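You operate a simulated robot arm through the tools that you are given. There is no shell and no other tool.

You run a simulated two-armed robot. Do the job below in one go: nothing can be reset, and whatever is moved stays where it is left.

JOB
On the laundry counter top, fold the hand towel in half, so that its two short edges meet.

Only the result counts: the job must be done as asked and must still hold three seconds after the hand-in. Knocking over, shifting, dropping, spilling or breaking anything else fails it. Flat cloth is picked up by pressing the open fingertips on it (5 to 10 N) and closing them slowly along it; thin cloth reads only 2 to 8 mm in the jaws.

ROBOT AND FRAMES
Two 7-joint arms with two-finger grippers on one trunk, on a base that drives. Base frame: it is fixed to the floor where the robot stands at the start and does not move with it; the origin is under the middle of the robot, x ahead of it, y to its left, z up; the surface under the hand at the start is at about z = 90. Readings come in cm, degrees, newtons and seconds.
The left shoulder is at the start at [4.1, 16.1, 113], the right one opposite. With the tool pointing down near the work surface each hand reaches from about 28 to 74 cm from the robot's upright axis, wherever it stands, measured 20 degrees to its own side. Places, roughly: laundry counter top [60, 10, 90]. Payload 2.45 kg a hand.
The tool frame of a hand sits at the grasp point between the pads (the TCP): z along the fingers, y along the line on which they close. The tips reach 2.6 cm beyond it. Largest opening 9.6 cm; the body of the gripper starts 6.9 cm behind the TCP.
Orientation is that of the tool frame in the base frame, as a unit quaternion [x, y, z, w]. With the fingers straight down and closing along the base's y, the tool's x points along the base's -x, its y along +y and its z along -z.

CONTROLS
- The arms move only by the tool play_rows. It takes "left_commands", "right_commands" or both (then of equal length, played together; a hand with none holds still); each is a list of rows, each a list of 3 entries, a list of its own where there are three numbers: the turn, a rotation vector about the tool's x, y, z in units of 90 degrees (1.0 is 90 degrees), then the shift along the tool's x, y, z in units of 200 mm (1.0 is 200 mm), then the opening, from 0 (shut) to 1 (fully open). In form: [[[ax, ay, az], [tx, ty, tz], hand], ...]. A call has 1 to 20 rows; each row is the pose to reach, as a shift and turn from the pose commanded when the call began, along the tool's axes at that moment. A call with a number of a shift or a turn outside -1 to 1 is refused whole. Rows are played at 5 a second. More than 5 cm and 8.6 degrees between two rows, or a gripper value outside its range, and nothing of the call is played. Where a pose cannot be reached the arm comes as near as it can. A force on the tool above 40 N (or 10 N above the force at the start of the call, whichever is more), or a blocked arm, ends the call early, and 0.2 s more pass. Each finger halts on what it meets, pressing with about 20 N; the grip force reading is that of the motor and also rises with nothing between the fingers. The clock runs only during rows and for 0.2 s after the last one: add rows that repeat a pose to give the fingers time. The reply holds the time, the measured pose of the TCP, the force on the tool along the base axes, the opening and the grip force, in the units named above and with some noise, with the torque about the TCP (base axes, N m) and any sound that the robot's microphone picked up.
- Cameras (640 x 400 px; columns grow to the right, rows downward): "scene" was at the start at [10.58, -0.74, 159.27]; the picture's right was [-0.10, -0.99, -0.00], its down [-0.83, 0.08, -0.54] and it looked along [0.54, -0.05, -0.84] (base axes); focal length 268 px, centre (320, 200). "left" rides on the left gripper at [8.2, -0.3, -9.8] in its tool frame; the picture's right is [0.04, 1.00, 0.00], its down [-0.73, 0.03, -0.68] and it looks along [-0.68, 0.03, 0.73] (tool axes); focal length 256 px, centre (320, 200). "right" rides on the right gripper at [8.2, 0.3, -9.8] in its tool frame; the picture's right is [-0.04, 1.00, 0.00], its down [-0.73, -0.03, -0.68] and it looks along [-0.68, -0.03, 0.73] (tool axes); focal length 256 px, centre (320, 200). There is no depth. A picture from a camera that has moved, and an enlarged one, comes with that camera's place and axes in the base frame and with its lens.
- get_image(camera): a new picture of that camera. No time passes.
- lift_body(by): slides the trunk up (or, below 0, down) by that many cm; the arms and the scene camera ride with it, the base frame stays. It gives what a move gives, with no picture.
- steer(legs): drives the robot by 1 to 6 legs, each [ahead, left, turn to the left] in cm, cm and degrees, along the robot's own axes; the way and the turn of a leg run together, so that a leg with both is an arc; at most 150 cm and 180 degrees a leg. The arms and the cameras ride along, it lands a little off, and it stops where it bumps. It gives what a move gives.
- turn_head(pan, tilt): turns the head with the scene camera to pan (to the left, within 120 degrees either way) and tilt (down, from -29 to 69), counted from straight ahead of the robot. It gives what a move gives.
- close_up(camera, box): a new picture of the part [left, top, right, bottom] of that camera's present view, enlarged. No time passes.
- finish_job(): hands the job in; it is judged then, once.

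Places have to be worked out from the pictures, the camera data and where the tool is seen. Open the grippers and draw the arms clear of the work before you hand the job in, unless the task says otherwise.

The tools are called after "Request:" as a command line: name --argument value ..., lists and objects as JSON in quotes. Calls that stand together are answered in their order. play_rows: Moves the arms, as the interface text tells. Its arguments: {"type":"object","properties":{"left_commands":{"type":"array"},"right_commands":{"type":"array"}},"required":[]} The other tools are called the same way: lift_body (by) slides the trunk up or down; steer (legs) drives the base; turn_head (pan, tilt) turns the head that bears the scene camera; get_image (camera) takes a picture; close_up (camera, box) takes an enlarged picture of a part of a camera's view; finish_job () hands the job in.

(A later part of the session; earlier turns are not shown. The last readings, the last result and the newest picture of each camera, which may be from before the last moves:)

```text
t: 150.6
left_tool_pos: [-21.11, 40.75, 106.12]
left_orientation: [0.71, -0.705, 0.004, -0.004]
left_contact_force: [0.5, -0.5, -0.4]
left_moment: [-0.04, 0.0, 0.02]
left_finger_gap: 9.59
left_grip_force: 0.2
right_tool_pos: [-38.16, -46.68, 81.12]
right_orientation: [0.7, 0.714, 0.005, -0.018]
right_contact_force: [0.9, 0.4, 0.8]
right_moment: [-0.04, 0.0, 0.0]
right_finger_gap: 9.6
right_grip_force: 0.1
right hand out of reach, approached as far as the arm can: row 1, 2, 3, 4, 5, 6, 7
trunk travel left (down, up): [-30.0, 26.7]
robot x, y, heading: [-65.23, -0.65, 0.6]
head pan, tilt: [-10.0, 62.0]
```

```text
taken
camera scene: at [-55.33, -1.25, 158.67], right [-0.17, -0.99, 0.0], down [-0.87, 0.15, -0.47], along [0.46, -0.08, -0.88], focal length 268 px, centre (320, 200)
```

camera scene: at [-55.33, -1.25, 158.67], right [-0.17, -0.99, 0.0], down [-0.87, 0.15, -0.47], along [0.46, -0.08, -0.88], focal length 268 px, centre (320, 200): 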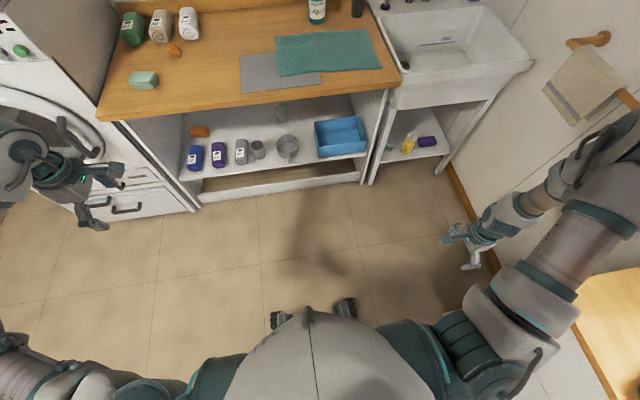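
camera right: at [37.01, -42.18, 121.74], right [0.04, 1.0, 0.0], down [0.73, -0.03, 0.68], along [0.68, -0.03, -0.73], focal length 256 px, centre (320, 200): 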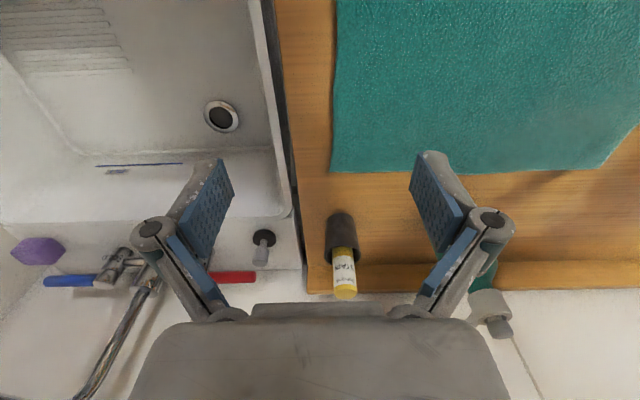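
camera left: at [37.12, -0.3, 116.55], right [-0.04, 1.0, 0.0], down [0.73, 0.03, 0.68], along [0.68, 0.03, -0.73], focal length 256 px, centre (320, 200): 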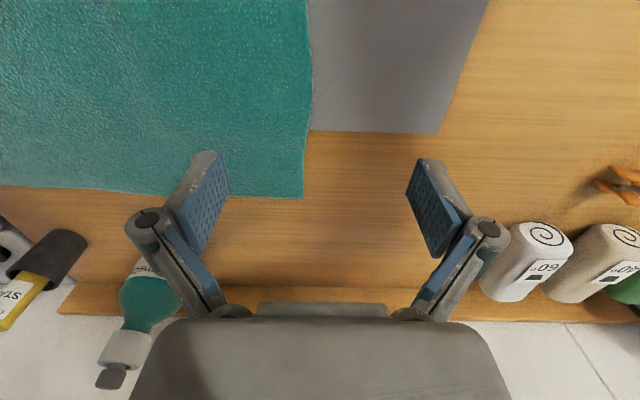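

The arm keeps choosing elbow-up instead. I'll stop fighting the right arm: the left arm alone can reach both ends of the fold, so I'll park the right hand high and to the right, and do the fold with the left hand (middle of the edge first, then the corners).

Request:
play_rows --right_commands '[[[0, 0, 0], [-0.1, 0.05, -0.2], 1], [[0, 0, 0], [-0.2, 0.1, -0.4], 1], [[0, 0, 0], [-0.3, 0.2, -0.6], 1], [[0, 0, 0], [-0.4, 0.3, -0.8], 1], [[0, 0, 0], [-0.5, 0.4, -1.0], 1], [[0, 0, 0], [-0.6, 0.5, -1.0], 1]]'

Request:
play_rows --right_commands '[[[0, 0, 0], [0, 0, -0.15], 1], [[0, 0, 0], [0, 0, -0.3], 1], [[0, 0, 0], [0, 0, -0.45], 1]]'

Request:
get_image --camera "scene"

```text
t: 152.0
left_tool_pos: [-20.98, 40.55, 106.0]
left_orientation: [0.71, -0.705, 0.002, -0.004]
left_contact_force: [0.1, -0.4, -0.2]
left_moment: [0.01, 0.02, -0.01]
left_finger_gap: 9.6
left_grip_force: 0.0
right_tool_pos: [-27.01, -59.39, 100.53]
right_orientation: [0.7, 0.714, 0.005, -0.02]
right_contact_force: [0.8, -0.8, -0.3]
right_moment: [0.02, 0.03, 0.02]
right_finger_gap: 9.6
right_grip_force: 0.0
trunk travel left (down, up): [-30.0, 26.7]
robot x, y, heading: [-65.06, -0.21, 0.4]
head pan, tilt: [-10.0, 62.0]
```

```text
t: 152.8
left_tool_pos: [-21.19, 40.64, 106.15]
left_orientation: [0.709, -0.705, 0.004, -0.003]
left_contact_force: [0.0, 0.4, -0.1]
left_moment: [0.01, -0.01, -0.02]
left_finger_gap: 9.59
left_grip_force: 0.0
right_tool_pos: [-27.23, -59.79, 109.61]
right_orientation: [0.7, 0.714, 0.005, -0.018]
right_contact_force: [0.5, -0.7, -0.1]
right_moment: [0.01, -0.01, -0.04]
right_finger_gap: 9.6
right_grip_force: 0.0
trunk travel left (down, up): [-30.0, 26.7]
robot x, y, heading: [-65.09, -0.37, 0.5]
head pan, tilt: [-10.0, 62.0]
```

```text
taken
camera scene: at [-55.39, -1.33, 158.68], right [-0.17, -0.99, 0.0], down [-0.87, 0.15, -0.47], along [0.46, -0.08, -0.88], focal length 268 px, centre (320, 200)
```

scene: 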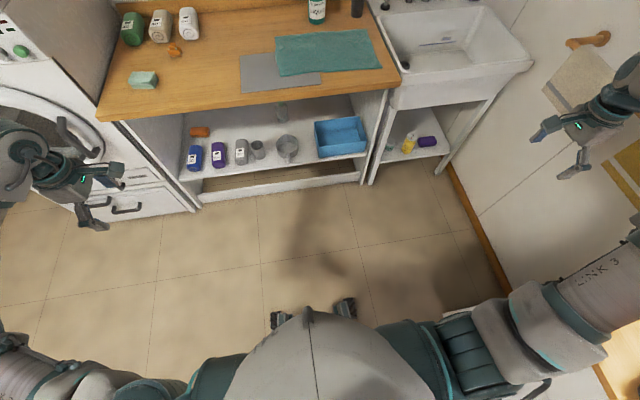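

All rows reached, and in this pose the upper arm points sideways again. Before giving up on two hands, one cheap test: move the right hand forward, then left, from here.

Request:
play_rows --right_commands '[[[0, 0, 0], [0, 0.15, 0], 1], [[0, 0, 0], [0, 0.3, 0], 1], [[0, 0, 0], [0, 0.45, 0], 1], [[0, 0, 0], [0, 0.6, 0], 1], [[0, 0, 0], [0.15, 0.75, 0], 1], [[0, 0, 0], [0.3, 0.85, 0], 1], [[0, 0, 0], [0.45, 0.9, 0], 1], [[0, 0, 0], [0.6, 0.9, 0], 1]]'

Request:
get_image --camera "scene"

```text
t: 154.6
left_tool_pos: [-21.15, 40.66, 106.06]
left_orientation: [0.709, -0.705, 0.004, -0.003]
left_contact_force: [-0.6, 0.5, -0.1]
left_moment: [0.0, 0.02, -0.03]
left_finger_gap: 9.6
left_grip_force: 0.1
right_tool_pos: [-27.51, -57.48, 107.01]
right_orientation: [0.7, 0.714, 0.002, -0.018]
right_contact_force: [-0.5, 0.1, 0.2]
right_moment: [0.01, 0.02, 0.03]
right_finger_gap: 9.61
right_grip_force: 0.1
right hand out of reach, approached as far as the arm can: row 1, 2, 3, 4, 5, 6, 7, 8
trunk travel left (down, up): [-30.0, 26.7]
robot x, y, heading: [-65.12, -0.87, 0.6]
head pan, tilt: [-10.0, 62.0]
```

```text
taken
camera scene: at [-55.29, -1.39, 158.66], right [-0.17, -0.99, 0.0], down [-0.87, 0.15, -0.47], along [0.46, -0.08, -0.88], focal length 268 px, centre (320, 200)
```

scene: 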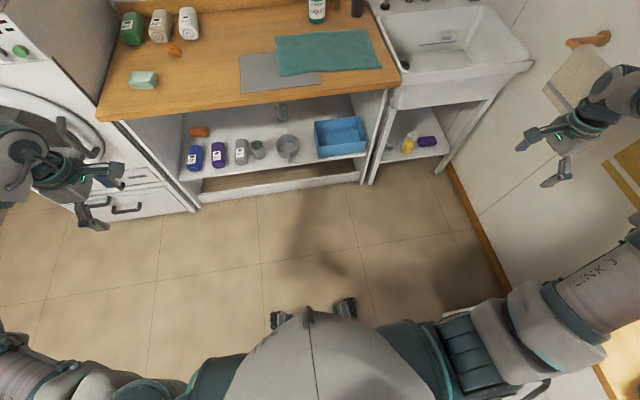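

The right arm won't come in, so I park it as is and go on with the left arm. I bring the left hand back in front of the robot before driving to the counter.

Request:
play_rows --left_commands '[[[0, 0, 0], [0.2, 0, 0], 1], [[0, 0, 0], [0.4, 0, 0], 1], [[0, 0, 0], [0.6, 0, 0], 1], [[0, 0, 0], [0.8, 0, 0], 1], [[0, 0, 0], [1.0, 0, 0], 1]]'

Request:
play_rows --left_commands '[[[0, 0, 0], [0.2, 0, 0], 1], [[0, 0, 0], [0.4, 0, 0], 1], [[0, 0, 0], [0.6, 0, 0], 1], [[0, 0, 0], [0.8, 0, 0], 1], [[0, 0, 0], [0.9, 0, 0], 1]]'

Request:
get_image --camera "scene"

```text
t: 155.8
left_tool_pos: [-20.98, 20.25, 106.14]
left_orientation: [0.71, -0.704, 0.003, -0.004]
left_contact_force: [0.6, -0.4, -0.8]
left_moment: [0.02, -0.01, 0.01]
left_finger_gap: 9.59
left_grip_force: 0.1
right_tool_pos: [-27.38, -57.84, 106.92]
right_orientation: [0.699, 0.715, 0.003, -0.02]
right_contact_force: [0.3, -0.4, -0.9]
right_moment: [0.02, 0.0, 0.01]
right_finger_gap: 9.6
right_grip_force: 0.1
trunk travel left (down, up): [-30.0, 26.7]
robot x, y, heading: [-65.2, -0.85, 0.4]
head pan, tilt: [-10.0, 62.0]
```

```text
t: 157.0
left_tool_pos: [-20.81, 2.19, 106.17]
left_orientation: [0.711, -0.703, 0.003, -0.004]
left_contact_force: [-0.3, -0.1, 0.8]
left_moment: [-0.02, -0.02, -0.03]
left_finger_gap: 9.57
left_grip_force: 0.0
right_tool_pos: [-27.35, -57.56, 107.01]
right_orientation: [0.7, 0.714, 0.004, -0.019]
right_contact_force: [0.4, -0.9, -0.2]
right_moment: [-0.03, 0.02, 0.06]
right_finger_gap: 9.58
right_grip_force: 0.0
trunk travel left (down, up): [-30.0, 26.7]
robot x, y, heading: [-64.92, -0.22, 0.5]
head pan, tilt: [-10.0, 62.0]
```

```text
taken
camera scene: at [-55.22, -1.89, 158.66], right [-0.17, -0.99, 0.0], down [-0.87, 0.15, -0.47], along [0.46, -0.08, -0.89], focal length 268 px, centre (320, 200)
```

scene: 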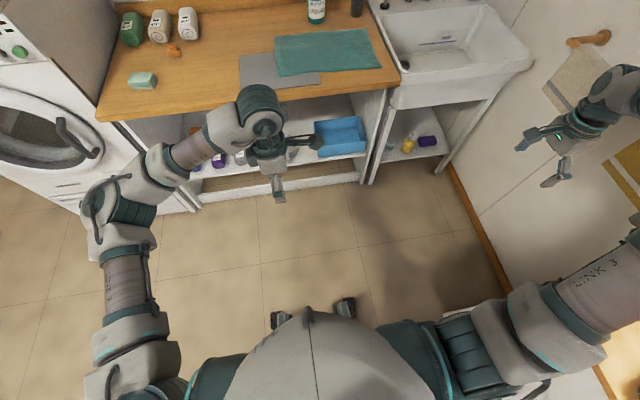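

The left hand is back in front. One more idea for the right arm: from the sideways pose the mirrored posture should open when the hand goes forward and down together, so I test that quickly in free space.

Request:
play_rows --right_commands '[[[0, 0, 0], [-0.1, 0.02, 0.05], 1], [[0, 0, 0], [-0.15, 0.08, 0.17], 1], [[0, 0, 0], [-0.18, 0.15, 0.32], 1], [[0, 0, 0], [-0.2, 0.22, 0.47], 1], [[0, 0, 0], [-0.2, 0.3, 0.62], 1], [[0, 0, 0], [-0.2, 0.38, 0.77], 1], [[0, 0, 0], [-0.2, 0.46, 0.92], 1]]'

Request:
get_image --camera "scene"

```text
t: 158.6
left_tool_pos: [-20.86, 2.21, 106.21]
left_orientation: [0.71, -0.705, 0.003, -0.004]
left_contact_force: [-1.0, -0.2, 0.1]
left_moment: [0.02, 0.0, -0.01]
left_finger_gap: 9.58
left_grip_force: 0.0
right_tool_pos: [-28.32, -61.83, 91.23]
right_orientation: [0.701, 0.713, 0.005, -0.019]
right_contact_force: [-0.4, 0.4, -0.2]
right_moment: [-0.04, 0.01, 0.01]
right_finger_gap: 9.62
right_grip_force: 0.1
right hand out of reach, approached as far as the arm can: row 2, 3, 4, 5, 6, 7
trunk travel left (down, up): [-30.0, 26.7]
robot x, y, heading: [-65.25, -0.46, 0.3]
head pan, tilt: [-10.0, 62.0]
```

```text
taken
camera scene: at [-55.17, -1.92, 158.65], right [-0.17, -0.99, 0.0], down [-0.87, 0.15, -0.47], along [0.46, -0.08, -0.89], focal length 268 px, centre (320, 200)
```

scene: 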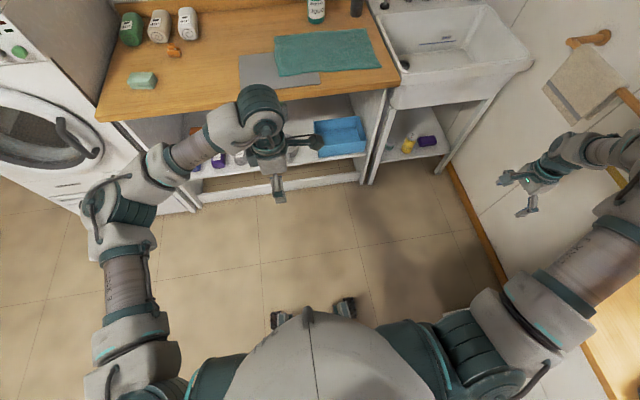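

One short probe here to see what exactly blocks the forward motion.

Request:
play_rows --right_commands '[[[0, 0, 0], [0, 0, 0], 1], [[0, 0, 0], [0, 0.06, 0], 1], [[0, 0, 0], [0, 0, 0], 1], [[0, 0, 0], [0.06, 0, 0], 1], [[0, 0, 0], [0, 0, 0], 1], [[0, 0, 0], [0, 0, -0.06], 1], [[0, 0, 0], [0, 0, 0], 1], [[0, 0, 0.09], [0, 0, 0], 1], [[0, 0, 0], [0, 0, 0], 1], [[0, 0, -0.09], [0, 0, 0], 1], [[0, 0, 0], [0, 0, 0], 1], [[0.09, 0, 0], [0, 0, 0], 1], [[0, 0, 0], [0, 0, 0], 1], [[-0.09, 0, 0], [0, 0, 0], 1], [[0, 0, 0], [0, 0, 0], 1], [[0, 0.09, 0], [0, 0, 0], 1], [[0, 0, 0], [0, 0, 0], 1], [[0, -0.09, 0], [0, 0, 0], 1], [[0, 0, 0], [0, 0, 0], 1]]'

```text
t: 162.6
left_tool_pos: [-20.94, 2.25, 106.35]
left_orientation: [0.709, -0.705, 0.002, -0.005]
left_contact_force: [0.3, -0.3, -0.2]
left_moment: [0.01, -0.01, 0.01]
left_finger_gap: 9.58
left_grip_force: 0.0
right_tool_pos: [-28.49, -61.79, 91.34]
right_orientation: [0.7, 0.714, 0.007, -0.018]
right_contact_force: [0.5, 0.3, -0.4]
right_moment: [0.02, -0.02, 0.0]
right_finger_gap: 9.59
right_grip_force: 0.1
right hand out of reach, approached as far as the arm can: row 2, 12, 16
trunk travel left (down, up): [-30.0, 26.7]
robot x, y, heading: [-65.39, -0.36, 0.3]
head pan, tilt: [-10.0, 62.0]
```

Here only forward is blocked, and left is free. I try sliding it left at this height.

Request:
play_rows --right_commands '[[[0, 0, 0], [0.2, 0, 0], 1], [[0, 0, 0], [0.4, 0, 0], 1], [[0, 0, 0], [0.6, 0, 0], 1], [[0, 0, 0], [0.8, 0, 0], 1], [[0, 0, 0], [1.0, 0, 0], 1]]'

Request:
get_image --camera "scene"

```text
t: 163.8
left_tool_pos: [-20.9, 1.98, 106.29]
left_orientation: [0.71, -0.704, 0.003, -0.006]
left_contact_force: [1.0, 0.9, -0.3]
left_moment: [-0.03, -0.02, 0.03]
left_finger_gap: 9.6
left_grip_force: 0.0
right_tool_pos: [-34.01, -46.07, 92.61]
right_orientation: [0.7, 0.714, 0.006, -0.018]
right_contact_force: [-0.3, 1.2, 0.1]
right_moment: [0.01, -0.04, 0.04]
right_finger_gap: 9.6
right_grip_force: 0.1
right hand out of reach, approached as far as the arm can: row 1, 2, 3, 4, 5
trunk travel left (down, up): [-30.0, 26.7]
robot x, y, heading: [-64.92, -0.32, 0.5]
head pan, tilt: [-10.0, 62.0]
```

```text
taken
camera scene: at [-55.32, -2.04, 158.66], right [-0.17, -0.99, 0.0], down [-0.87, 0.15, -0.47], along [0.46, -0.08, -0.88], focal length 268 px, centre (320, 200)
```

scene: 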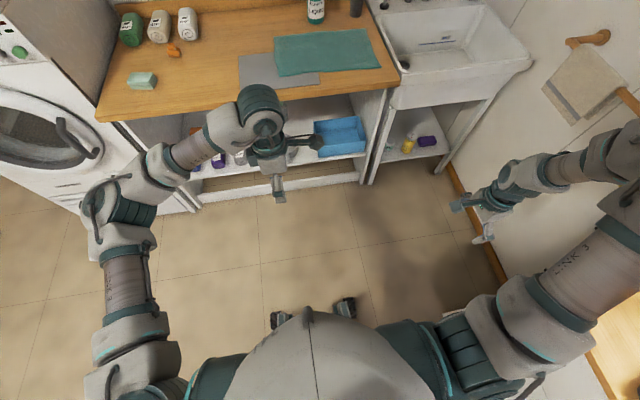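

The hand just follows the same boundary inward, so I leave the right arm. I raise and park it out right, then drive to the counter for a left-handed fold.

Request:
play_rows --right_commands '[[[0, 0, 0], [-0.2, 0.08, -0.1], 1], [[0, 0, 0], [-0.4, 0.16, -0.25], 1], [[0, 0, 0], [-0.6, 0.25, -0.4], 1], [[0, 0, 0], [-0.7, 0.3, -0.6], 1], [[0, 0, 0], [-0.7, 0.3, -0.8], 1], [[0, 0, 0], [-0.7, 0.3, -0.95], 1]]'

Request:
turn_head --pan -40 --tilt 40

Request:
get_image --camera "scene"

```text
refused: row 2 steps farther than a row can; nothing moved
```

```text
t: 164.7
left_tool_pos: [-20.78, 2.08, 106.24]
left_orientation: [0.709, -0.705, 0.003, -0.005]
left_contact_force: [0.5, -0.3, -0.5]
left_moment: [-0.01, 0.0, -0.02]
left_finger_gap: 9.62
left_grip_force: 0.0
right_tool_pos: [-33.93, -46.06, 92.68]
right_orientation: [0.7, 0.714, 0.006, -0.019]
right_contact_force: [0.1, 0.1, -1.0]
right_moment: [-0.01, -0.03, 0.01]
right_finger_gap: 9.62
right_grip_force: 0.1
trunk travel left (down, up): [-30.0, 26.7]
robot x, y, heading: [-65.1, -0.45, 0.6]
head pan, tilt: [-40.0, 40.0]
```

```text
taken
camera scene: at [-55.02, -6.19, 161.54], right [-0.64, -0.77, 0.0], down [-0.5, 0.41, -0.76], along [0.59, -0.49, -0.65], focal length 268 px, centre (320, 200)
```

scene: 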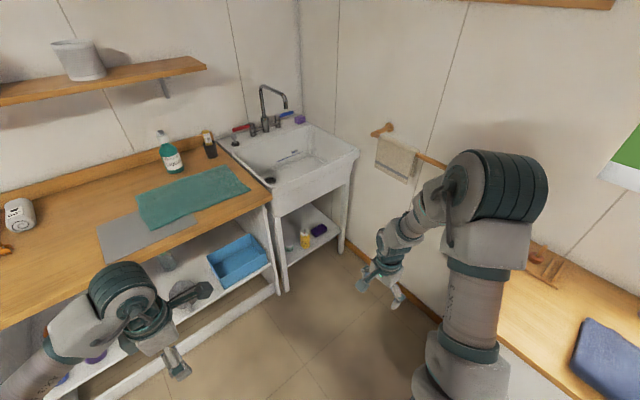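

Now I see the whole right arm: its elbow stands up and the forearm slopes down to the right, and its wrist roll is nearly wound to a stop. A workable two-hand layout exists after all: right hand on the far corner, left hand on the near corner passing beneath, with the trunk raised. I first unwind the right wrist (turn clockwise) while easing forward.

Request:
play_rows --right_commands '[[[0, 0, 0.09], [-0.02, 0.0, -0.05], 1], [[0, 0, 0.18], [-0.04, 0.02, -0.1], 1], [[0, 0, 0.27], [-0.06, 0.05, -0.15], 1], [[0, 0, 0.36], [-0.08, 0.1, -0.2], 1], [[0, 0, 0.45], [-0.1, 0.15, -0.25], 1], [[0, 0, 0.54], [-0.1, 0.2, -0.3], 1], [[0, 0, 0.63], [-0.1, 0.25, -0.35], 1], [[0, 0, 0.72], [-0.1, 0.3, -0.4], 1], [[0, 0, 0.81], [-0.1, 0.35, -0.45], 1], [[0, 0, 0.9], [-0.1, 0.4, -0.5], 1], [[0, 0, 0.99], [-0.1, 0.45, -0.55], 1]]'

Request:
get_image --camera "scene"

```text
t: 167.1
left_tool_pos: [-20.8, 2.25, 106.21]
left_orientation: [0.709, -0.705, 0.004, -0.004]
left_contact_force: [0.1, -1.0, 0.2]
left_moment: [-0.03, -0.02, 0.01]
left_finger_gap: 9.6
left_grip_force: 0.0
right_tool_pos: [-29.95, -51.2, 100.42]
right_orientation: [1.0, 0.017, -0.01, -0.016]
right_contact_force: [-0.3, 0.5, 0.3]
right_moment: [0.0, 0.02, -0.01]
right_finger_gap: 9.63
right_grip_force: 0.0
right hand out of reach, approached as far as the arm can: row 4, 5, 6, 7, 8, 9, 10, 11
trunk travel left (down, up): [-30.0, 26.7]
robot x, y, heading: [-65.15, -0.52, 0.3]
head pan, tilt: [-40.0, 40.0]
```

```text
taken
camera scene: at [-55.01, -6.1, 161.55], right [-0.64, -0.77, 0.0], down [-0.5, 0.41, -0.76], along [0.59, -0.49, -0.65], focal length 268 px, centre (320, 200)
```

scene: 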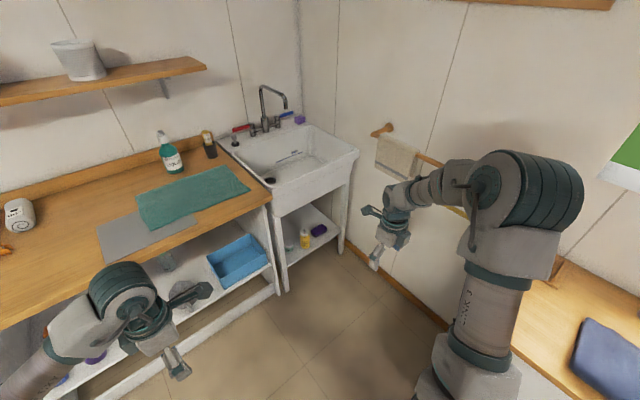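

The elbow is up and back with the forearm coming forward. I continue turning the hand clockwise another 90° and go forward.

Request:
play_rows --right_commands '[[[0, 0, 0.09], [0.0, 0.0, 0], 1], [[0, 0, 0.18], [0.0, 0.0, 0], 1], [[0, 0, 0.27], [0.02, 0.0, 0], 1], [[0, 0, 0.36], [0.05, 0.0, 0], 1], [[0, 0, 0.45], [0.1, 0, 0], 1], [[0, 0, 0.54], [0.15, 0, 0], 1], [[0, 0, 0.63], [0.2, 0, 0], 1], [[0, 0, 0.72], [0.25, 0, 0], 1], [[0, 0, 0.81], [0.35, 0, 0], 1], [[0, 0, 0.9], [0.45, 0, 0], 1], [[0, 0, 0.98], [0.55, 0, 0], 1], [[0, 0, 0.98], [0.7, 0, 0], 1], [[0, 0, 0.98], [0.85, 0, 0], 1]]'

Request:
get_image --camera "scene"

```text
t: 170.1
left_tool_pos: [-21.53, 2.84, 106.55]
left_orientation: [0.711, -0.703, 0.007, -0.005]
left_contact_force: [0.0, -0.7, 1.0]
left_moment: [0.03, -0.02, -0.03]
left_finger_gap: 9.6
left_grip_force: 0.0
right_tool_pos: [-51.62, -82.85, 91.02]
right_orientation: [0.811, -0.563, -0.113, -0.112]
right_contact_force: [0.7, 0.2, 0.0]
right_moment: [0.0, -0.01, -0.01]
right_finger_gap: 9.61
right_grip_force: 0.0
right hand out of reach, approached as far as the arm can: row 3, 4, 5, 6, 7, 8, 9, 10, 11, 12, 13
trunk travel left (down, up): [-30.0, 26.7]
robot x, y, heading: [-65.24, -0.2, 0.5]
head pan, tilt: [-40.0, 40.0]
stopped in row 13 (right hand): the arm was blocked; the commanded pose is now the measured one
```

```text
taken
camera scene: at [-55.66, -6.54, 161.59], right [-0.64, -0.77, 0.0], down [-0.5, 0.41, -0.76], along [0.59, -0.48, -0.64], focal length 268 px, centre (320, 200)
```

scene: 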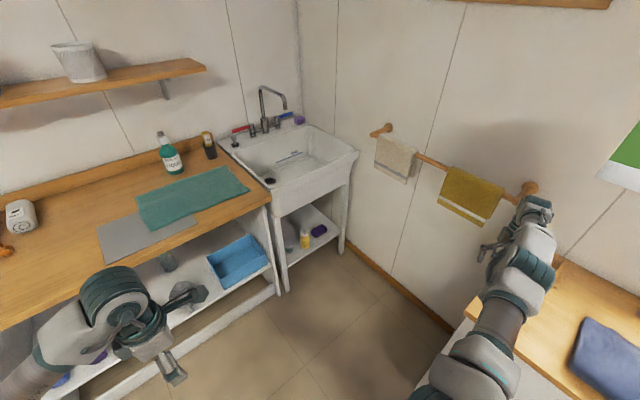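

The right hand swung far out to the right, close to the drawer unit, and was blocked there. I gently lift it up and forward away from that unit.

Request:
play_rows --right_commands '[[[0, 0, 0], [-0.03, -0.06, -0.08], 1], [[0, 0, 0], [-0.06, -0.12, -0.15], 1], [[0, 0, 0], [-0.09, -0.18, -0.21], 1], [[0, 0, 0], [-0.114, -0.238, -0.265], 1]]'

Request:
get_image --camera "scene"

Request:
get_image --camera "right"

```text
t: 171.1
left_tool_pos: [-21.14, 2.97, 106.28]
left_orientation: [0.71, -0.704, 0.006, -0.004]
left_contact_force: [-0.3, 0.2, -0.5]
left_moment: [-0.02, -0.03, -0.01]
left_finger_gap: 9.6
left_grip_force: 0.1
right_tool_pos: [-50.96, -82.6, 95.84]
right_orientation: [0.812, -0.562, -0.115, -0.111]
right_contact_force: [-0.5, -0.3, 0.4]
right_moment: [0.01, -0.03, 0.0]
right_finger_gap: 9.6
right_grip_force: 0.1
right hand out of reach, approached as far as the arm can: row 1, 2, 3, 4
trunk travel left (down, up): [-30.0, 26.7]
robot x, y, heading: [-64.96, -0.68, 0.6]
head pan, tilt: [-40.0, 40.0]
```

```text
taken
camera scene: at [-55.1, -6.24, 161.56], right [-0.64, -0.77, 0.0], down [-0.5, 0.41, -0.76], along [0.59, -0.49, -0.65], focal length 268 px, centre (320, 200)
```

scene: 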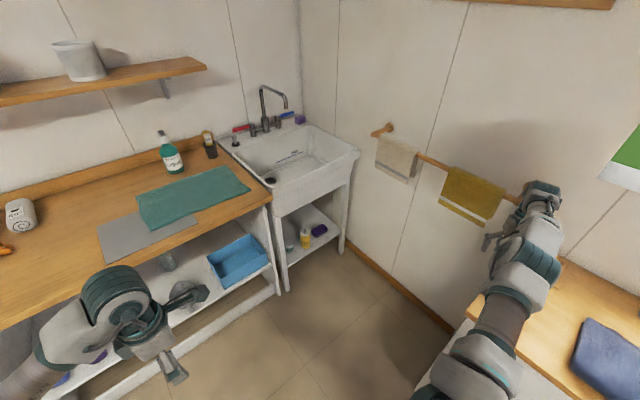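

```text
taken
camera right: at [-47.78, -92.96, 102.62], right [-0.95, -0.31, -0.04], down [-0.18, 0.45, 0.87], along [-0.25, 0.84, -0.48], focal length 256 px, centre (320, 200)
```

right: 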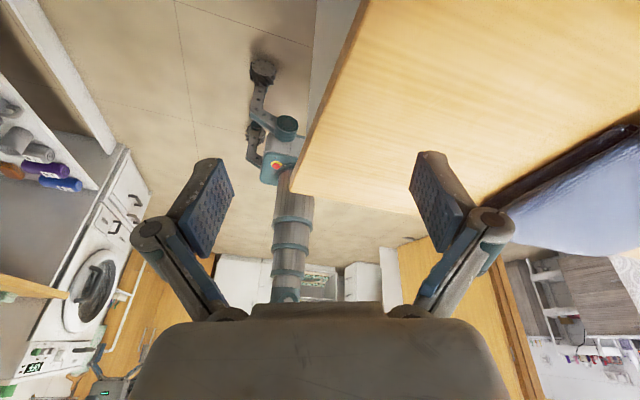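

The hand hovers over the drawer unit's corner, with nothing visibly displaced. I swing the straight arm forward about the shoulder, away from the unit and the wall.

Request:
play_rows --right_commands '[[[-0.0137, -0.0024, -0.0422], [0.027, -0.232, -0.048], 1], [[-0.0274, -0.0048, -0.0844], [0.035, -0.467, -0.09], 1], [[-0.0411, -0.0072, -0.1266], [0.028, -0.702, -0.127], 1], [[-0.0548, -0.0096, -0.1688], [0.005, -0.937, -0.16], 1]]'

Request:
get_image --camera "scene"

```text
t: 172.1
left_tool_pos: [-21.04, 3.03, 106.23]
left_orientation: [0.71, -0.704, 0.005, -0.003]
left_contact_force: [0.2, -0.1, -0.5]
left_moment: [-0.02, 0.04, 0.0]
left_finger_gap: 9.62
left_grip_force: 0.0
right_tool_pos: [-38.45, -76.69, 100.4]
right_orientation: [0.882, -0.444, -0.13, -0.092]
right_contact_force: [-0.6, -0.4, 0.6]
right_moment: [0.02, 0.0, 0.03]
right_finger_gap: 9.59
right_grip_force: 0.1
right hand out of reach, approached as far as the arm can: row 1, 2, 3, 4
trunk travel left (down, up): [-30.0, 26.7]
robot x, y, heading: [-65.29, -0.4, 0.6]
head pan, tilt: [-40.0, 40.0]
```

```text
taken
camera scene: at [-54.82, -5.94, 161.55], right [-0.64, -0.77, 0.0], down [-0.5, 0.41, -0.76], along [0.59, -0.49, -0.65], focal length 268 px, centre (320, 200)
```

scene: 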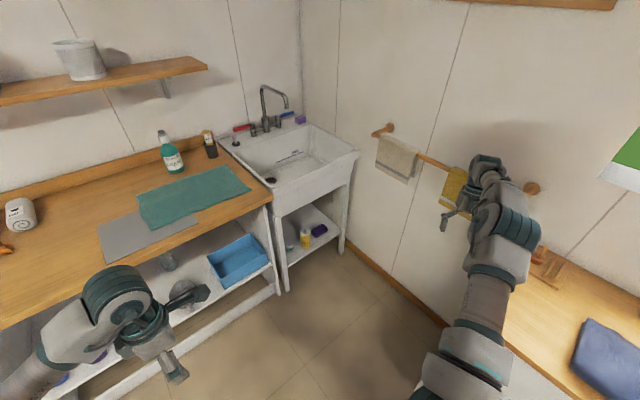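

Clear of the unit now. I keep swinging the arm forward to the front-right.

Request:
play_rows --right_commands '[[[-0.0138, -0.0021, -0.0422], [0.04, -0.222, -0.055], 1], [[-0.0276, -0.0042, -0.0844], [0.063, -0.445, -0.104], 1], [[-0.0414, -0.0063, -0.1266], [0.069, -0.668, -0.148], 1], [[-0.0552, -0.0084, -0.1688], [0.064, -0.894, -0.187], 1]]'

Request:
get_image --camera "scene"

```text
t: 173.1
left_tool_pos: [-20.98, 2.93, 106.34]
left_orientation: [0.71, -0.704, 0.006, -0.003]
left_contact_force: [0.9, 0.5, -0.5]
left_moment: [0.03, 0.02, 0.0]
left_finger_gap: 9.56
left_grip_force: 0.0
right_tool_pos: [-31.2, -66.37, 104.77]
right_orientation: [0.935, -0.317, -0.14, -0.073]
right_contact_force: [0.8, 0.4, 0.1]
right_moment: [0.0, 0.02, -0.01]
right_finger_gap: 9.62
right_grip_force: 0.0
right hand out of reach, approached as far as the arm can: row 1, 2, 3, 4
trunk travel left (down, up): [-30.0, 26.7]
robot x, y, heading: [-65.06, -0.64, 0.5]
head pan, tilt: [-40.0, 40.0]
```

```text
taken
camera scene: at [-54.89, -5.82, 161.56], right [-0.64, -0.77, 0.0], down [-0.5, 0.41, -0.76], along [0.59, -0.49, -0.65], focal length 268 px, centre (320, 200)
```

scene: 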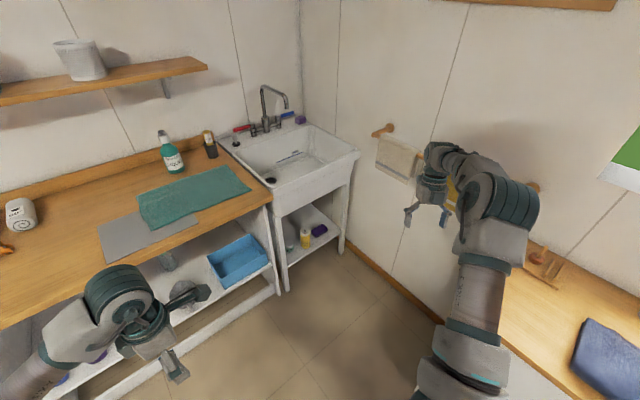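

The elbow now sits out to the right with the forearm turning left – promising. I move the hand left and forward without turning it.

Request:
play_rows --right_commands '[[[0, 0, 0], [-0.037, -0.176, 0], 1], [[0, 0, 0], [-0.074, -0.352, 0], 1], [[0, 0, 0], [-0.111, -0.528, 0], 1], [[0, 0, 0], [-0.148, -0.704, 0], 1], [[0, 0, 0], [-0.185, -0.88, 0], 1]]'

Request:
get_image --camera "scene"

```text
t: 174.3
left_tool_pos: [-21.06, 2.66, 106.32]
left_orientation: [0.711, -0.704, 0.005, -0.004]
left_contact_force: [0.3, 0.5, -0.9]
left_moment: [0.0, 0.02, -0.01]
left_finger_gap: 9.59
left_grip_force: 0.0
right_tool_pos: [-31.28, -66.08, 104.83]
right_orientation: [0.935, -0.315, -0.142, -0.076]
right_contact_force: [0.0, 0.3, -0.3]
right_moment: [-0.02, 0.01, -0.02]
right_finger_gap: 9.62
right_grip_force: 0.0
right hand out of reach, approached as far as the arm can: row 1, 2, 3, 4, 5
trunk travel left (down, up): [-30.0, 26.7]
robot x, y, heading: [-64.51, -0.35, 0.4]
head pan, tilt: [-40.0, 40.0]
```

```text
taken
camera scene: at [-54.93, -6.28, 161.54], right [-0.64, -0.77, 0.0], down [-0.5, 0.41, -0.76], along [0.59, -0.49, -0.65], focal length 268 px, centre (320, 200)
```

scene: 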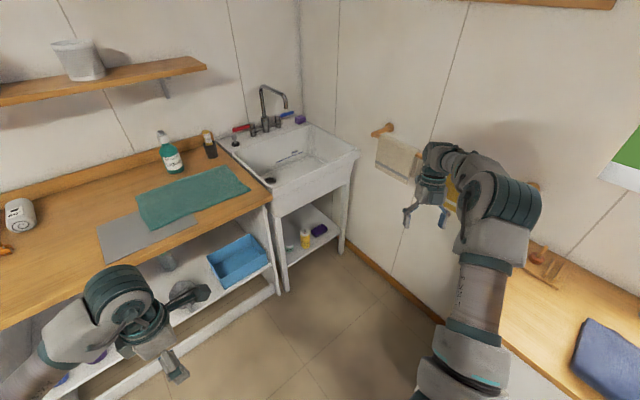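

Blocked again; I test pure yaw both ways here to see whether the wrist roll is what's holding it.

Request:
play_rows --right_commands '[[[0, 0, 0], [0, 0, 0], 1], [[-0.0277, -0.0043, -0.0854], [0, 0, 0], 1], [[-0.0554, -0.0086, -0.1708], [0, 0, 0], 1], [[-0.0831, -0.013, -0.2562], [0, 0, 0], 1], [[-0.1108, -0.0173, -0.3416], [0, 0, 0], 1], [[-0.1385, -0.0216, -0.427], [0, 0, 0], 1], [[-0.1662, -0.0259, -0.5124], [0, 0, 0], 1], [[-0.1939, -0.0302, -0.5978], [0, 0, 0], 1], [[-0.2216, -0.0346, -0.6832], [0, 0, 0], 1], [[-0.2216, -0.0346, -0.6832], [0.0, -0.1, 0], 1], [[-0.2216, -0.0346, -0.6832], [-0.03, -0.2, 0], 1], [[-0.2216, -0.0346, -0.6832], [-0.06, -0.35, 0], 1], [[-0.2216, -0.0346, -0.6832], [-0.09, -0.5, 0], 1]]'

Request:
get_image --camera "scene"

```text
t: 177.1
left_tool_pos: [-20.96, 2.81, 106.21]
left_orientation: [0.71, -0.704, 0.004, -0.003]
left_contact_force: [0.3, -0.3, 0.7]
left_moment: [-0.02, 0.0, -0.02]
left_finger_gap: 9.62
left_grip_force: 0.1
right_tool_pos: [-27.34, -57.02, 106.22]
right_orientation: [0.96, 0.232, -0.158, 0.012]
right_contact_force: [-0.4, 0.0, -0.4]
right_moment: [-0.06, -0.03, -0.02]
right_finger_gap: 9.59
right_grip_force: 0.0
right hand out of reach, approached as far as the arm can: row 13
trunk travel left (down, up): [-30.0, 26.7]
robot x, y, heading: [-64.79, -0.27, 0.7]
head pan, tilt: [-40.0, 40.0]
```

```text
taken
camera scene: at [-54.87, -5.9, 161.55], right [-0.64, -0.77, 0.0], down [-0.5, 0.41, -0.76], along [0.59, -0.49, -0.65], focal length 268 px, centre (320, 200)
```

scene: 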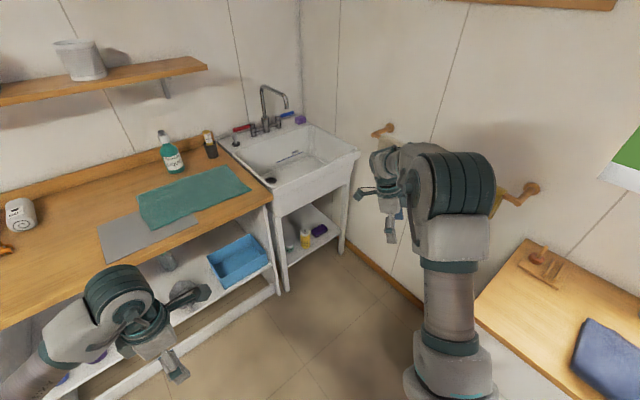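

Turning the hand counter-clockwise freed it (rows 1–12 fine) and the elbow came over. I continue leftward with this yaw.

Request:
play_rows --right_commands '[[[0, 0, 0], [0.088, -0.179, -0.019], 1], [[0, 0, 0], [0.177, -0.357, -0.038], 1], [[0, 0, 0], [0.265, -0.536, -0.058], 1], [[0, 0, 0], [0.354, -0.714, -0.077], 1], [[0, 0, 0], [0.442, -0.893, -0.096], 1]]'

Request:
get_image --camera "scene"

```text
t: 178.3
left_tool_pos: [-21.19, 2.7, 106.32]
left_orientation: [0.71, -0.704, 0.005, -0.004]
left_contact_force: [0.9, 0.3, 0.3]
left_moment: [-0.01, 0.0, -0.03]
left_finger_gap: 9.6
left_grip_force: 0.1
right_tool_pos: [-34.96, -47.55, 106.09]
right_orientation: [0.96, 0.233, -0.158, 0.011]
right_contact_force: [0.6, -0.7, 0.1]
right_moment: [0.0, -0.01, 0.0]
right_finger_gap: 9.6
right_grip_force: 0.0
right hand out of reach, approached as far as the arm can: row 1, 2, 3, 4, 5
trunk travel left (down, up): [-30.0, 26.7]
robot x, y, heading: [-64.87, -0.71, 0.4]
head pan, tilt: [-40.0, 40.0]
```

```text
taken
camera scene: at [-54.97, -5.97, 161.56], right [-0.64, -0.77, 0.0], down [-0.5, 0.41, -0.76], along [0.59, -0.49, -0.65], focal length 268 px, centre (320, 200)
```

scene: 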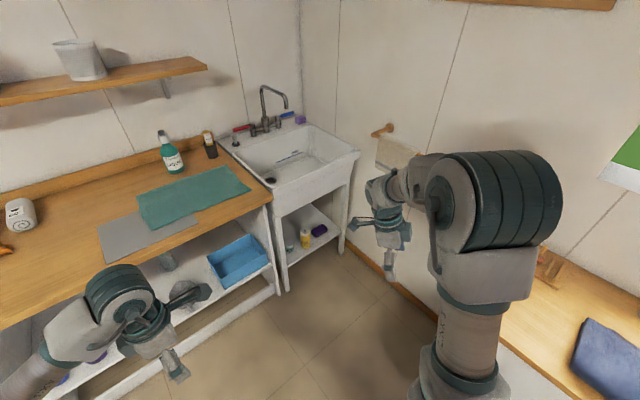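

The hand is at (-35,-48) with the elbow up. I try combining a further counter-clockwise yaw with the leftward move.

Request:
play_rows --right_commands '[[[-0.0277, -0.0045, -0.0854], [0.0, 0.0, 0], 1], [[-0.0554, -0.009, -0.1708], [0.0, 0.0, 0], 1], [[-0.0831, -0.0135, -0.2562], [0.03, -0.06, 0], 1], [[-0.1108, -0.018, -0.3416], [0.08, -0.16, -0.02], 1], [[-0.1385, -0.0225, -0.427], [0.14, -0.28, -0.03], 1], [[-0.1385, -0.0225, -0.427], [0.22, -0.44, -0.05], 1], [[-0.1385, -0.0225, -0.427], [0.3, -0.6, -0.06], 1]]'

Request:
get_image --camera "scene"

```text
t: 179.9
left_tool_pos: [-21.03, 2.77, 106.35]
left_orientation: [0.71, -0.704, 0.006, -0.004]
left_contact_force: [0.9, 0.1, 0.0]
left_moment: [-0.01, 0.01, -0.01]
left_finger_gap: 9.58
left_grip_force: 0.0
right_tool_pos: [-36.78, -44.93, 102.74]
right_orientation: [0.82, 0.55, -0.144, 0.065]
right_contact_force: [0.1, 1.2, -0.6]
right_moment: [0.01, 0.01, -0.01]
right_finger_gap: 9.61
right_grip_force: 0.0
right hand out of reach, approached as far as the arm can: row 3, 4, 5, 6, 7
trunk travel left (down, up): [-30.0, 26.7]
robot x, y, heading: [-64.98, -0.56, 0.3]
head pan, tilt: [-40.0, 40.0]
```

```text
taken
camera scene: at [-54.99, -5.89, 161.56], right [-0.64, -0.77, 0.0], down [-0.5, 0.41, -0.76], along [0.59, -0.49, -0.65], focal length 268 px, centre (320, 200)
```

scene: 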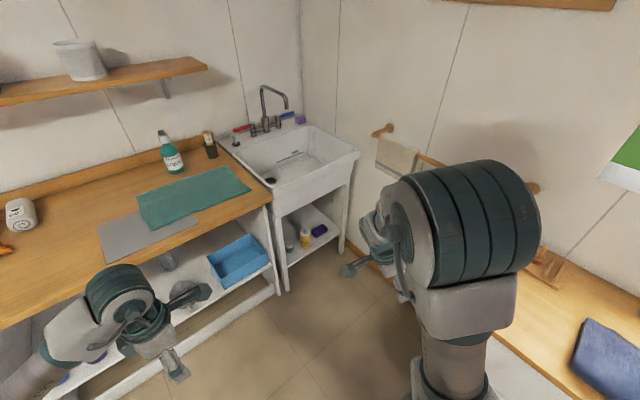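

The elbow is almost straight above the shoulder now, which suggests the shoulder pitch is at its stop. I move the hand forward from here, which should bring the elbow forward too.

Request:
play_rows --right_commands '[[[0, 0, 0], [0.063, 0.184, -0.058], 1], [[0, 0, 0], [0.126, 0.368, -0.116], 1], [[0, 0, 0], [0.189, 0.552, -0.174], 1], [[0, 0, 0], [0.252, 0.736, -0.232], 1], [[0, 0, 0], [0.315, 0.92, -0.29], 1]]'

Request:
get_image --camera "scene"

```text
t: 181.1
left_tool_pos: [-21.06, 2.72, 106.31]
left_orientation: [0.71, -0.704, 0.005, -0.005]
left_contact_force: [-0.2, 0.4, 0.0]
left_moment: [-0.03, -0.03, 0.0]
left_finger_gap: 9.6
left_grip_force: 0.1
right_tool_pos: [-27.38, -52.46, 105.68]
right_orientation: [0.821, 0.549, -0.143, 0.065]
right_contact_force: [1.2, -0.9, -0.2]
right_moment: [-0.01, -0.01, 0.0]
right_finger_gap: 9.6
right_grip_force: 0.0
right hand out of reach, approached as far as the arm can: row 1, 2, 3, 4, 5
trunk travel left (down, up): [-30.0, 26.7]
robot x, y, heading: [-65.16, -0.23, 0.4]
head pan, tilt: [-40.0, 40.0]
```

```text
taken
camera scene: at [-54.92, -6.06, 161.55], right [-0.64, -0.77, 0.0], down [-0.5, 0.41, -0.76], along [0.59, -0.49, -0.65], focal length 268 px, centre (320, 200)
```

scene: 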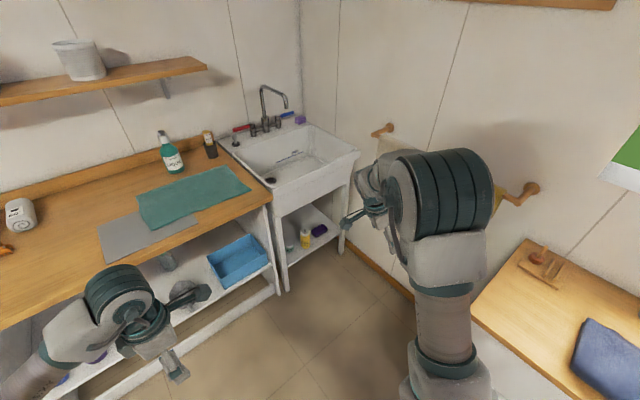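

I now understand the arm well enough: the stretched front-right pose is a hub from which the right arm returns to a usable elbow-up-in posture for the far corner. I go back to that hub with fingers down.

Request:
play_rows --right_commands '[[[0.0098, 0.0217, 0.0828], [-0.01, 0.06, -0.01], 1], [[0.0196, 0.0433, 0.1656], [-0.02, 0.13, -0.02], 1], [[0.0293, 0.065, 0.2483], [-0.03, 0.21, -0.03], 1], [[0.0391, 0.0867, 0.3311], [-0.04, 0.3, -0.05], 1], [[0.0489, 0.1083, 0.4139], [-0.05, 0.4, -0.06], 1], [[0.0587, 0.13, 0.4967], [-0.06, 0.51, -0.08], 1], [[0.0684, 0.1517, 0.5794], [-0.07, 0.62, -0.1], 1], [[0.0782, 0.1733, 0.6622], [-0.08, 0.73, -0.12], 1], [[0.088, 0.195, 0.745], [-0.094, 0.85, -0.137], 1]]'

Request:
get_image --camera "scene"

```text
t: 183.1
left_tool_pos: [-21.19, 2.79, 106.42]
left_orientation: [0.709, -0.705, 0.005, -0.005]
left_contact_force: [0.7, 0.1, 0.0]
left_moment: [0.0, -0.01, -0.04]
left_finger_gap: 9.57
left_grip_force: 0.1
right_tool_pos: [-25.59, -63.08, 107.18]
right_orientation: [1.0, -0.001, 0.002, -0.001]
right_contact_force: [0.2, 0.6, 0.2]
right_moment: [-0.02, 0.0, 0.05]
right_finger_gap: 9.6
right_grip_force: 0.0
right hand out of reach, approached as far as the arm can: row 1, 2, 3, 4, 5, 6, 7, 8, 9
trunk travel left (down, up): [-30.0, 26.7]
robot x, y, heading: [-65.05, -0.5, 0.7]
head pan, tilt: [-40.0, 40.0]
```

```text
taken
camera scene: at [-54.98, -6.24, 161.55], right [-0.64, -0.77, 0.0], down [-0.5, 0.41, -0.76], along [0.59, -0.49, -0.65], focal length 268 px, centre (320, 200)
```

scene: 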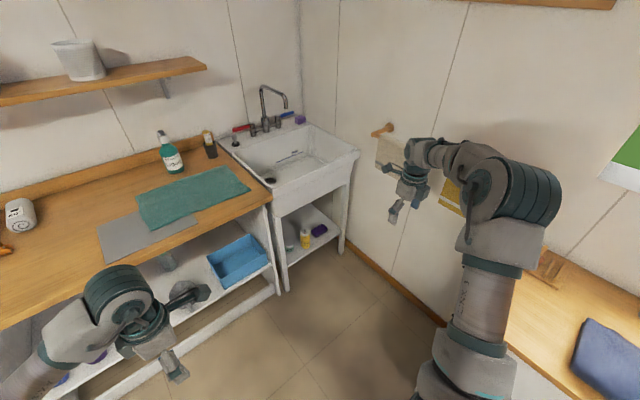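

Still held back. I retrace my steps exactly instead: first back to the tilted, fully reachable pose.

Request:
play_rows --right_commands '[[[-0.066, -0.0016, -0.051], [0.06, -0.02, -0.06], 1], [[-0.1326, -0.0031, -0.102], [0.15, -0.04, -0.14], 1], [[-0.1989, -0.0047, -0.153], [0.27, -0.07, -0.24], 1], [[-0.2651, -0.0063, -0.204], [0.4, -0.1, -0.35], 1], [[-0.3314, -0.0079, -0.255], [0.53, -0.13, -0.46], 1], [[-0.3977, -0.0094, -0.306], [0.66, -0.16, -0.57], 1], [[-0.464, -0.011, -0.357], [0.79, -0.195, -0.675], 1]]'

Request:
get_image --camera "scene"

```text
t: 184.7
left_tool_pos: [-21.03, 2.91, 106.24]
left_orientation: [0.71, -0.704, 0.007, -0.003]
left_contact_force: [0.8, -0.3, -0.3]
left_moment: [0.0, 0.01, -0.01]
left_finger_gap: 9.58
left_grip_force: 0.0
right_tool_pos: [-10.0, -58.47, 121.39]
right_orientation: [0.896, 0.272, -0.008, 0.352]
right_contact_force: [-0.4, -0.1, 0.0]
right_moment: [-0.01, -0.02, -0.03]
right_finger_gap: 9.6
right_grip_force: 0.0
trunk travel left (down, up): [-30.0, 26.7]
robot x, y, heading: [-65.09, -0.72, 0.6]
head pan, tilt: [-40.0, 40.0]
```

```text
taken
camera scene: at [-54.73, -5.78, 161.55], right [-0.64, -0.77, 0.0], down [-0.5, 0.41, -0.76], along [0.59, -0.49, -0.65], focal length 268 px, centre (320, 200)
```

scene: 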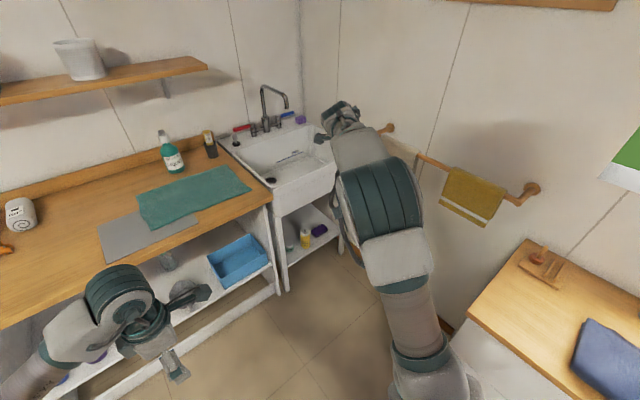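

I'm in that pose again. Now I reverse the earlier wrist swing (fingers forward, then up) in two steps.

Request:
play_rows --right_commands '[[[-0.0802, 0.05, 0], [0.086, 0.138, -0.012], 1], [[-0.1604, 0.1, 0], [0.17, 0.273, -0.048], 1], [[-0.2406, 0.15, 0], [0.2505, 0.402, -0.107], 1], [[-0.3208, 0.2, 0], [0.325, 0.522, -0.188], 1], [[-0.401, 0.25, 0], [0.393, 0.631, -0.289], 1], [[-0.4812, 0.3, 0], [0.452, 0.726, -0.408], 1], [[-0.5614, 0.35, 0], [0.501, 0.805, -0.542], 1], [[-0.6416, 0.4, 0], [0.5395, 0.866, -0.688], 1], [[-0.7218, 0.45, 0], [0.566, 0.908, -0.843], 1], [[-0.802, 0.5, 0], [0.58, 0.93, -1.0], 1]]'

Request:
play_rows --right_commands '[[[-0.0802, 0.05, 0], [0.086, 0.138, -0.012], 1], [[-0.1604, 0.1, 0], [0.17, 0.273, -0.048], 1], [[-0.2406, 0.15, 0], [0.2505, 0.402, -0.107], 1], [[-0.3208, 0.2, 0], [0.325, 0.522, -0.188], 1], [[-0.401, 0.25, 0], [0.393, 0.631, -0.289], 1], [[-0.4812, 0.3, 0], [0.452, 0.726, -0.408], 1], [[-0.5614, 0.35, 0], [0.501, 0.805, -0.542], 1], [[-0.6416, 0.4, 0], [0.5395, 0.866, -0.688], 1], [[-0.7218, 0.45, 0], [0.566, 0.908, -0.843], 1], [[-0.802, 0.5, 0], [0.58, 0.93, -1.0], 1]]'

Request:
get_image --camera "scene"

```text
t: 186.9
left_tool_pos: [-20.92, 2.8, 106.22]
left_orientation: [0.71, -0.705, 0.004, -0.004]
left_contact_force: [-0.1, 0.1, 0.7]
left_moment: [0.0, 0.0, 0.04]
left_finger_gap: 9.59
left_grip_force: 0.1
right_tool_pos: [5.58, -52.54, 143.86]
right_orientation: [0.501, 0.332, 0.445, 0.664]
right_contact_force: [0.2, -0.5, 0.1]
right_moment: [0.0, -0.01, 0.01]
right_finger_gap: 9.61
right_grip_force: 0.0
right hand out of reach, approached as far as the arm can: row 10
trunk travel left (down, up): [-30.0, 26.7]
robot x, y, heading: [-64.59, -0.23, 0.5]
head pan, tilt: [-40.0, 40.0]
```

```text
t: 189.1
left_tool_pos: [-20.98, 2.91, 106.37]
left_orientation: [0.71, -0.704, 0.006, -0.004]
left_contact_force: [0.7, 0.8, 0.5]
left_moment: [-0.03, 0.01, 0.0]
left_finger_gap: 9.6
left_grip_force: 0.1
right_tool_pos: [-12.58, -32.26, 156.64]
right_orientation: [-0.172, 0.227, 0.696, 0.659]
right_contact_force: [0.7, 0.3, -0.6]
right_moment: [-0.01, 0.03, 0.01]
right_finger_gap: 9.61
right_grip_force: 0.1
right hand out of reach, approached as far as the arm can: row 1, 2, 3, 4, 5
trunk travel left (down, up): [-30.0, 26.7]
robot x, y, heading: [-65.2, -0.59, 0.4]
head pan, tilt: [-40.0, 40.0]
```

```text
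taken
camera scene: at [-54.89, -5.78, 161.56], right [-0.64, -0.77, 0.0], down [-0.5, 0.41, -0.76], along [0.59, -0.49, -0.65], focal length 268 px, centre (320, 200)
```

scene: 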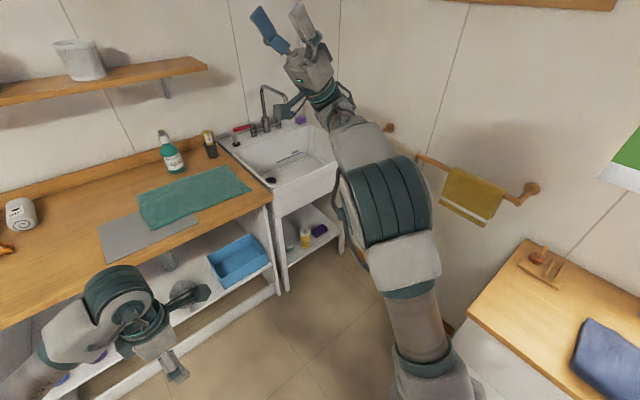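

Fingers are up again with the elbow up. Now I shift the wrist right/out toward the stretched pose and then unroll about the arm's axis.

Request:
play_rows --right_commands '[[[0, 0, 0], [-0.094, -0.042, -0.152], 1], [[0, 0, 0], [-0.188, -0.084, -0.304], 1], [[0, 0, 0], [-0.282, -0.126, -0.456], 1], [[0, 0, 0], [-0.376, -0.168, -0.608], 1], [[0, 0, 0], [-0.47, -0.21, -0.76], 1]]'

Request:
play_rows --right_commands '[[[0.0612, 0.0579, 0.0151], [0.0965, -0.0995, -0.009], 1], [[0.1224, 0.1158, 0.0302], [0.1936, -0.195, -0.036], 1], [[0.1836, 0.1737, 0.0453], [0.29, -0.2846, -0.081], 1], [[0.2448, 0.2316, 0.0604], [0.383, -0.367, -0.143], 1], [[0.306, 0.2895, 0.0755], [0.471, -0.44, -0.22], 1], [[0.3672, 0.3474, 0.0906], [0.554, -0.503, -0.312], 1], [[0.4284, 0.4053, 0.1057], [0.629, -0.555, -0.416], 1], [[0.4896, 0.4632, 0.1208], [0.695, -0.595, -0.531], 1], [[0.5508, 0.5211, 0.1359], [0.751, -0.621, -0.654], 1], [[0.612, 0.579, 0.151], [0.795, -0.635, -0.783], 1]]'

Request:
get_image --camera "scene"

```text
t: 190.3
left_tool_pos: [-21.04, 2.68, 106.24]
left_orientation: [0.71, -0.704, 0.005, -0.004]
left_contact_force: [0.0, -0.5, -0.2]
left_moment: [-0.01, 0.02, -0.02]
left_finger_gap: 9.61
left_grip_force: 0.1
right_tool_pos: [-8.84, -48.97, 148.41]
right_orientation: [-0.17, 0.23, 0.696, 0.659]
right_contact_force: [-0.4, -0.2, -0.5]
right_moment: [-0.01, 0.02, 0.01]
right_finger_gap: 9.6
right_grip_force: 0.1
trunk travel left (down, up): [-30.0, 26.7]
robot x, y, heading: [-64.85, -0.56, 0.6]
head pan, tilt: [-40.0, 40.0]
```

```text
t: 192.5
left_tool_pos: [-21.06, 2.61, 106.27]
left_orientation: [0.71, -0.704, 0.005, -0.003]
left_contact_force: [-0.7, -0.2, 0.3]
left_moment: [0.01, -0.04, -0.01]
left_finger_gap: 9.6
left_grip_force: 0.2
right_tool_pos: [1.72, -43.61, 125.4]
right_orientation: [-0.108, 0.785, 0.443, 0.42]
right_contact_force: [-0.5, 0.3, -1.0]
right_moment: [-0.03, 0.01, 0.02]
right_finger_gap: 9.61
right_grip_force: 0.1
trunk travel left (down, up): [-30.0, 26.7]
robot x, y, heading: [-64.86, -0.24, 0.5]
head pan, tilt: [-40.0, 40.0]
```

```text
taken
camera scene: at [-54.76, -6.06, 161.54], right [-0.64, -0.77, 0.0], down [-0.5, 0.41, -0.76], along [0.59, -0.49, -0.65], focal length 268 px, centre (320, 200)
```

scene: 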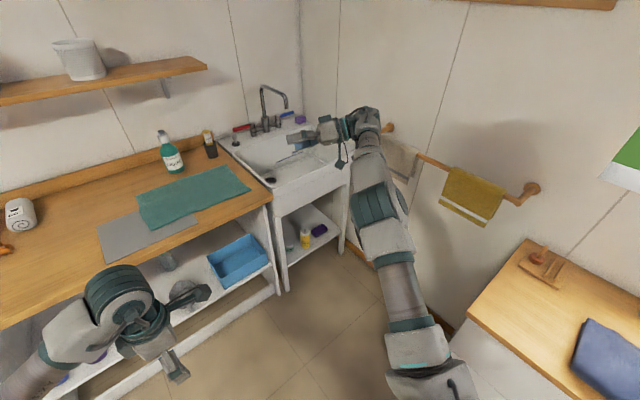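

Everything reached; the arm is straight with fingers left, as before. I carry the wrist left along the far side, then unroll there to get fingers-down in the elbow-up-in posture.

Request:
play_rows --right_commands '[[[0, 0, 0], [0.045, 0.083, 0.182], 1], [[0, 0, 0], [0.09, 0.166, 0.364], 1], [[0, 0, 0], [0.135, 0.248, 0.546], 1], [[0, 0, 0], [0.18, 0.331, 0.728], 1], [[0, 0, 0], [0.225, 0.414, 0.91], 1]]'

Request:
get_image --camera "scene"

```text
t: 193.7
left_tool_pos: [-21.14, 2.96, 106.21]
left_orientation: [0.71, -0.704, 0.006, -0.003]
left_contact_force: [0.3, 1.2, 0.3]
left_moment: [0.0, -0.06, 0.0]
left_finger_gap: 9.6
left_grip_force: 0.0
right_tool_pos: [4.76, -23.35, 122.62]
right_orientation: [-0.108, 0.785, 0.443, 0.42]
right_contact_force: [0.7, 0.1, -1.2]
right_moment: [0.01, 0.01, -0.01]
right_finger_gap: 9.59
right_grip_force: 0.0
trunk travel left (down, up): [-30.0, 26.7]
robot x, y, heading: [-65.1, -0.47, 0.6]
head pan, tilt: [-40.0, 40.0]
```

```text
taken
camera scene: at [-54.74, -5.73, 161.55], right [-0.64, -0.77, 0.0], down [-0.5, 0.41, -0.76], along [0.59, -0.49, -0.65], focal length 268 px, centre (320, 200)
```

scene: 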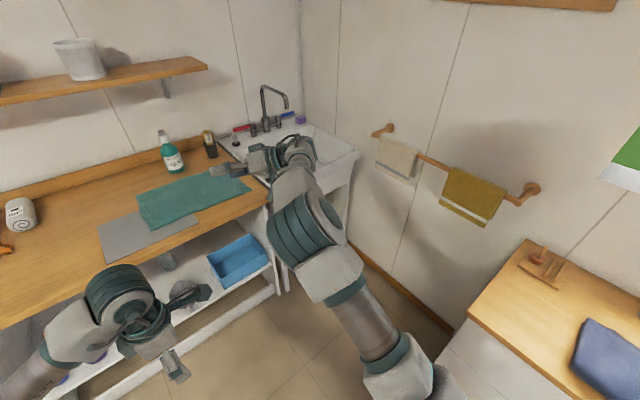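

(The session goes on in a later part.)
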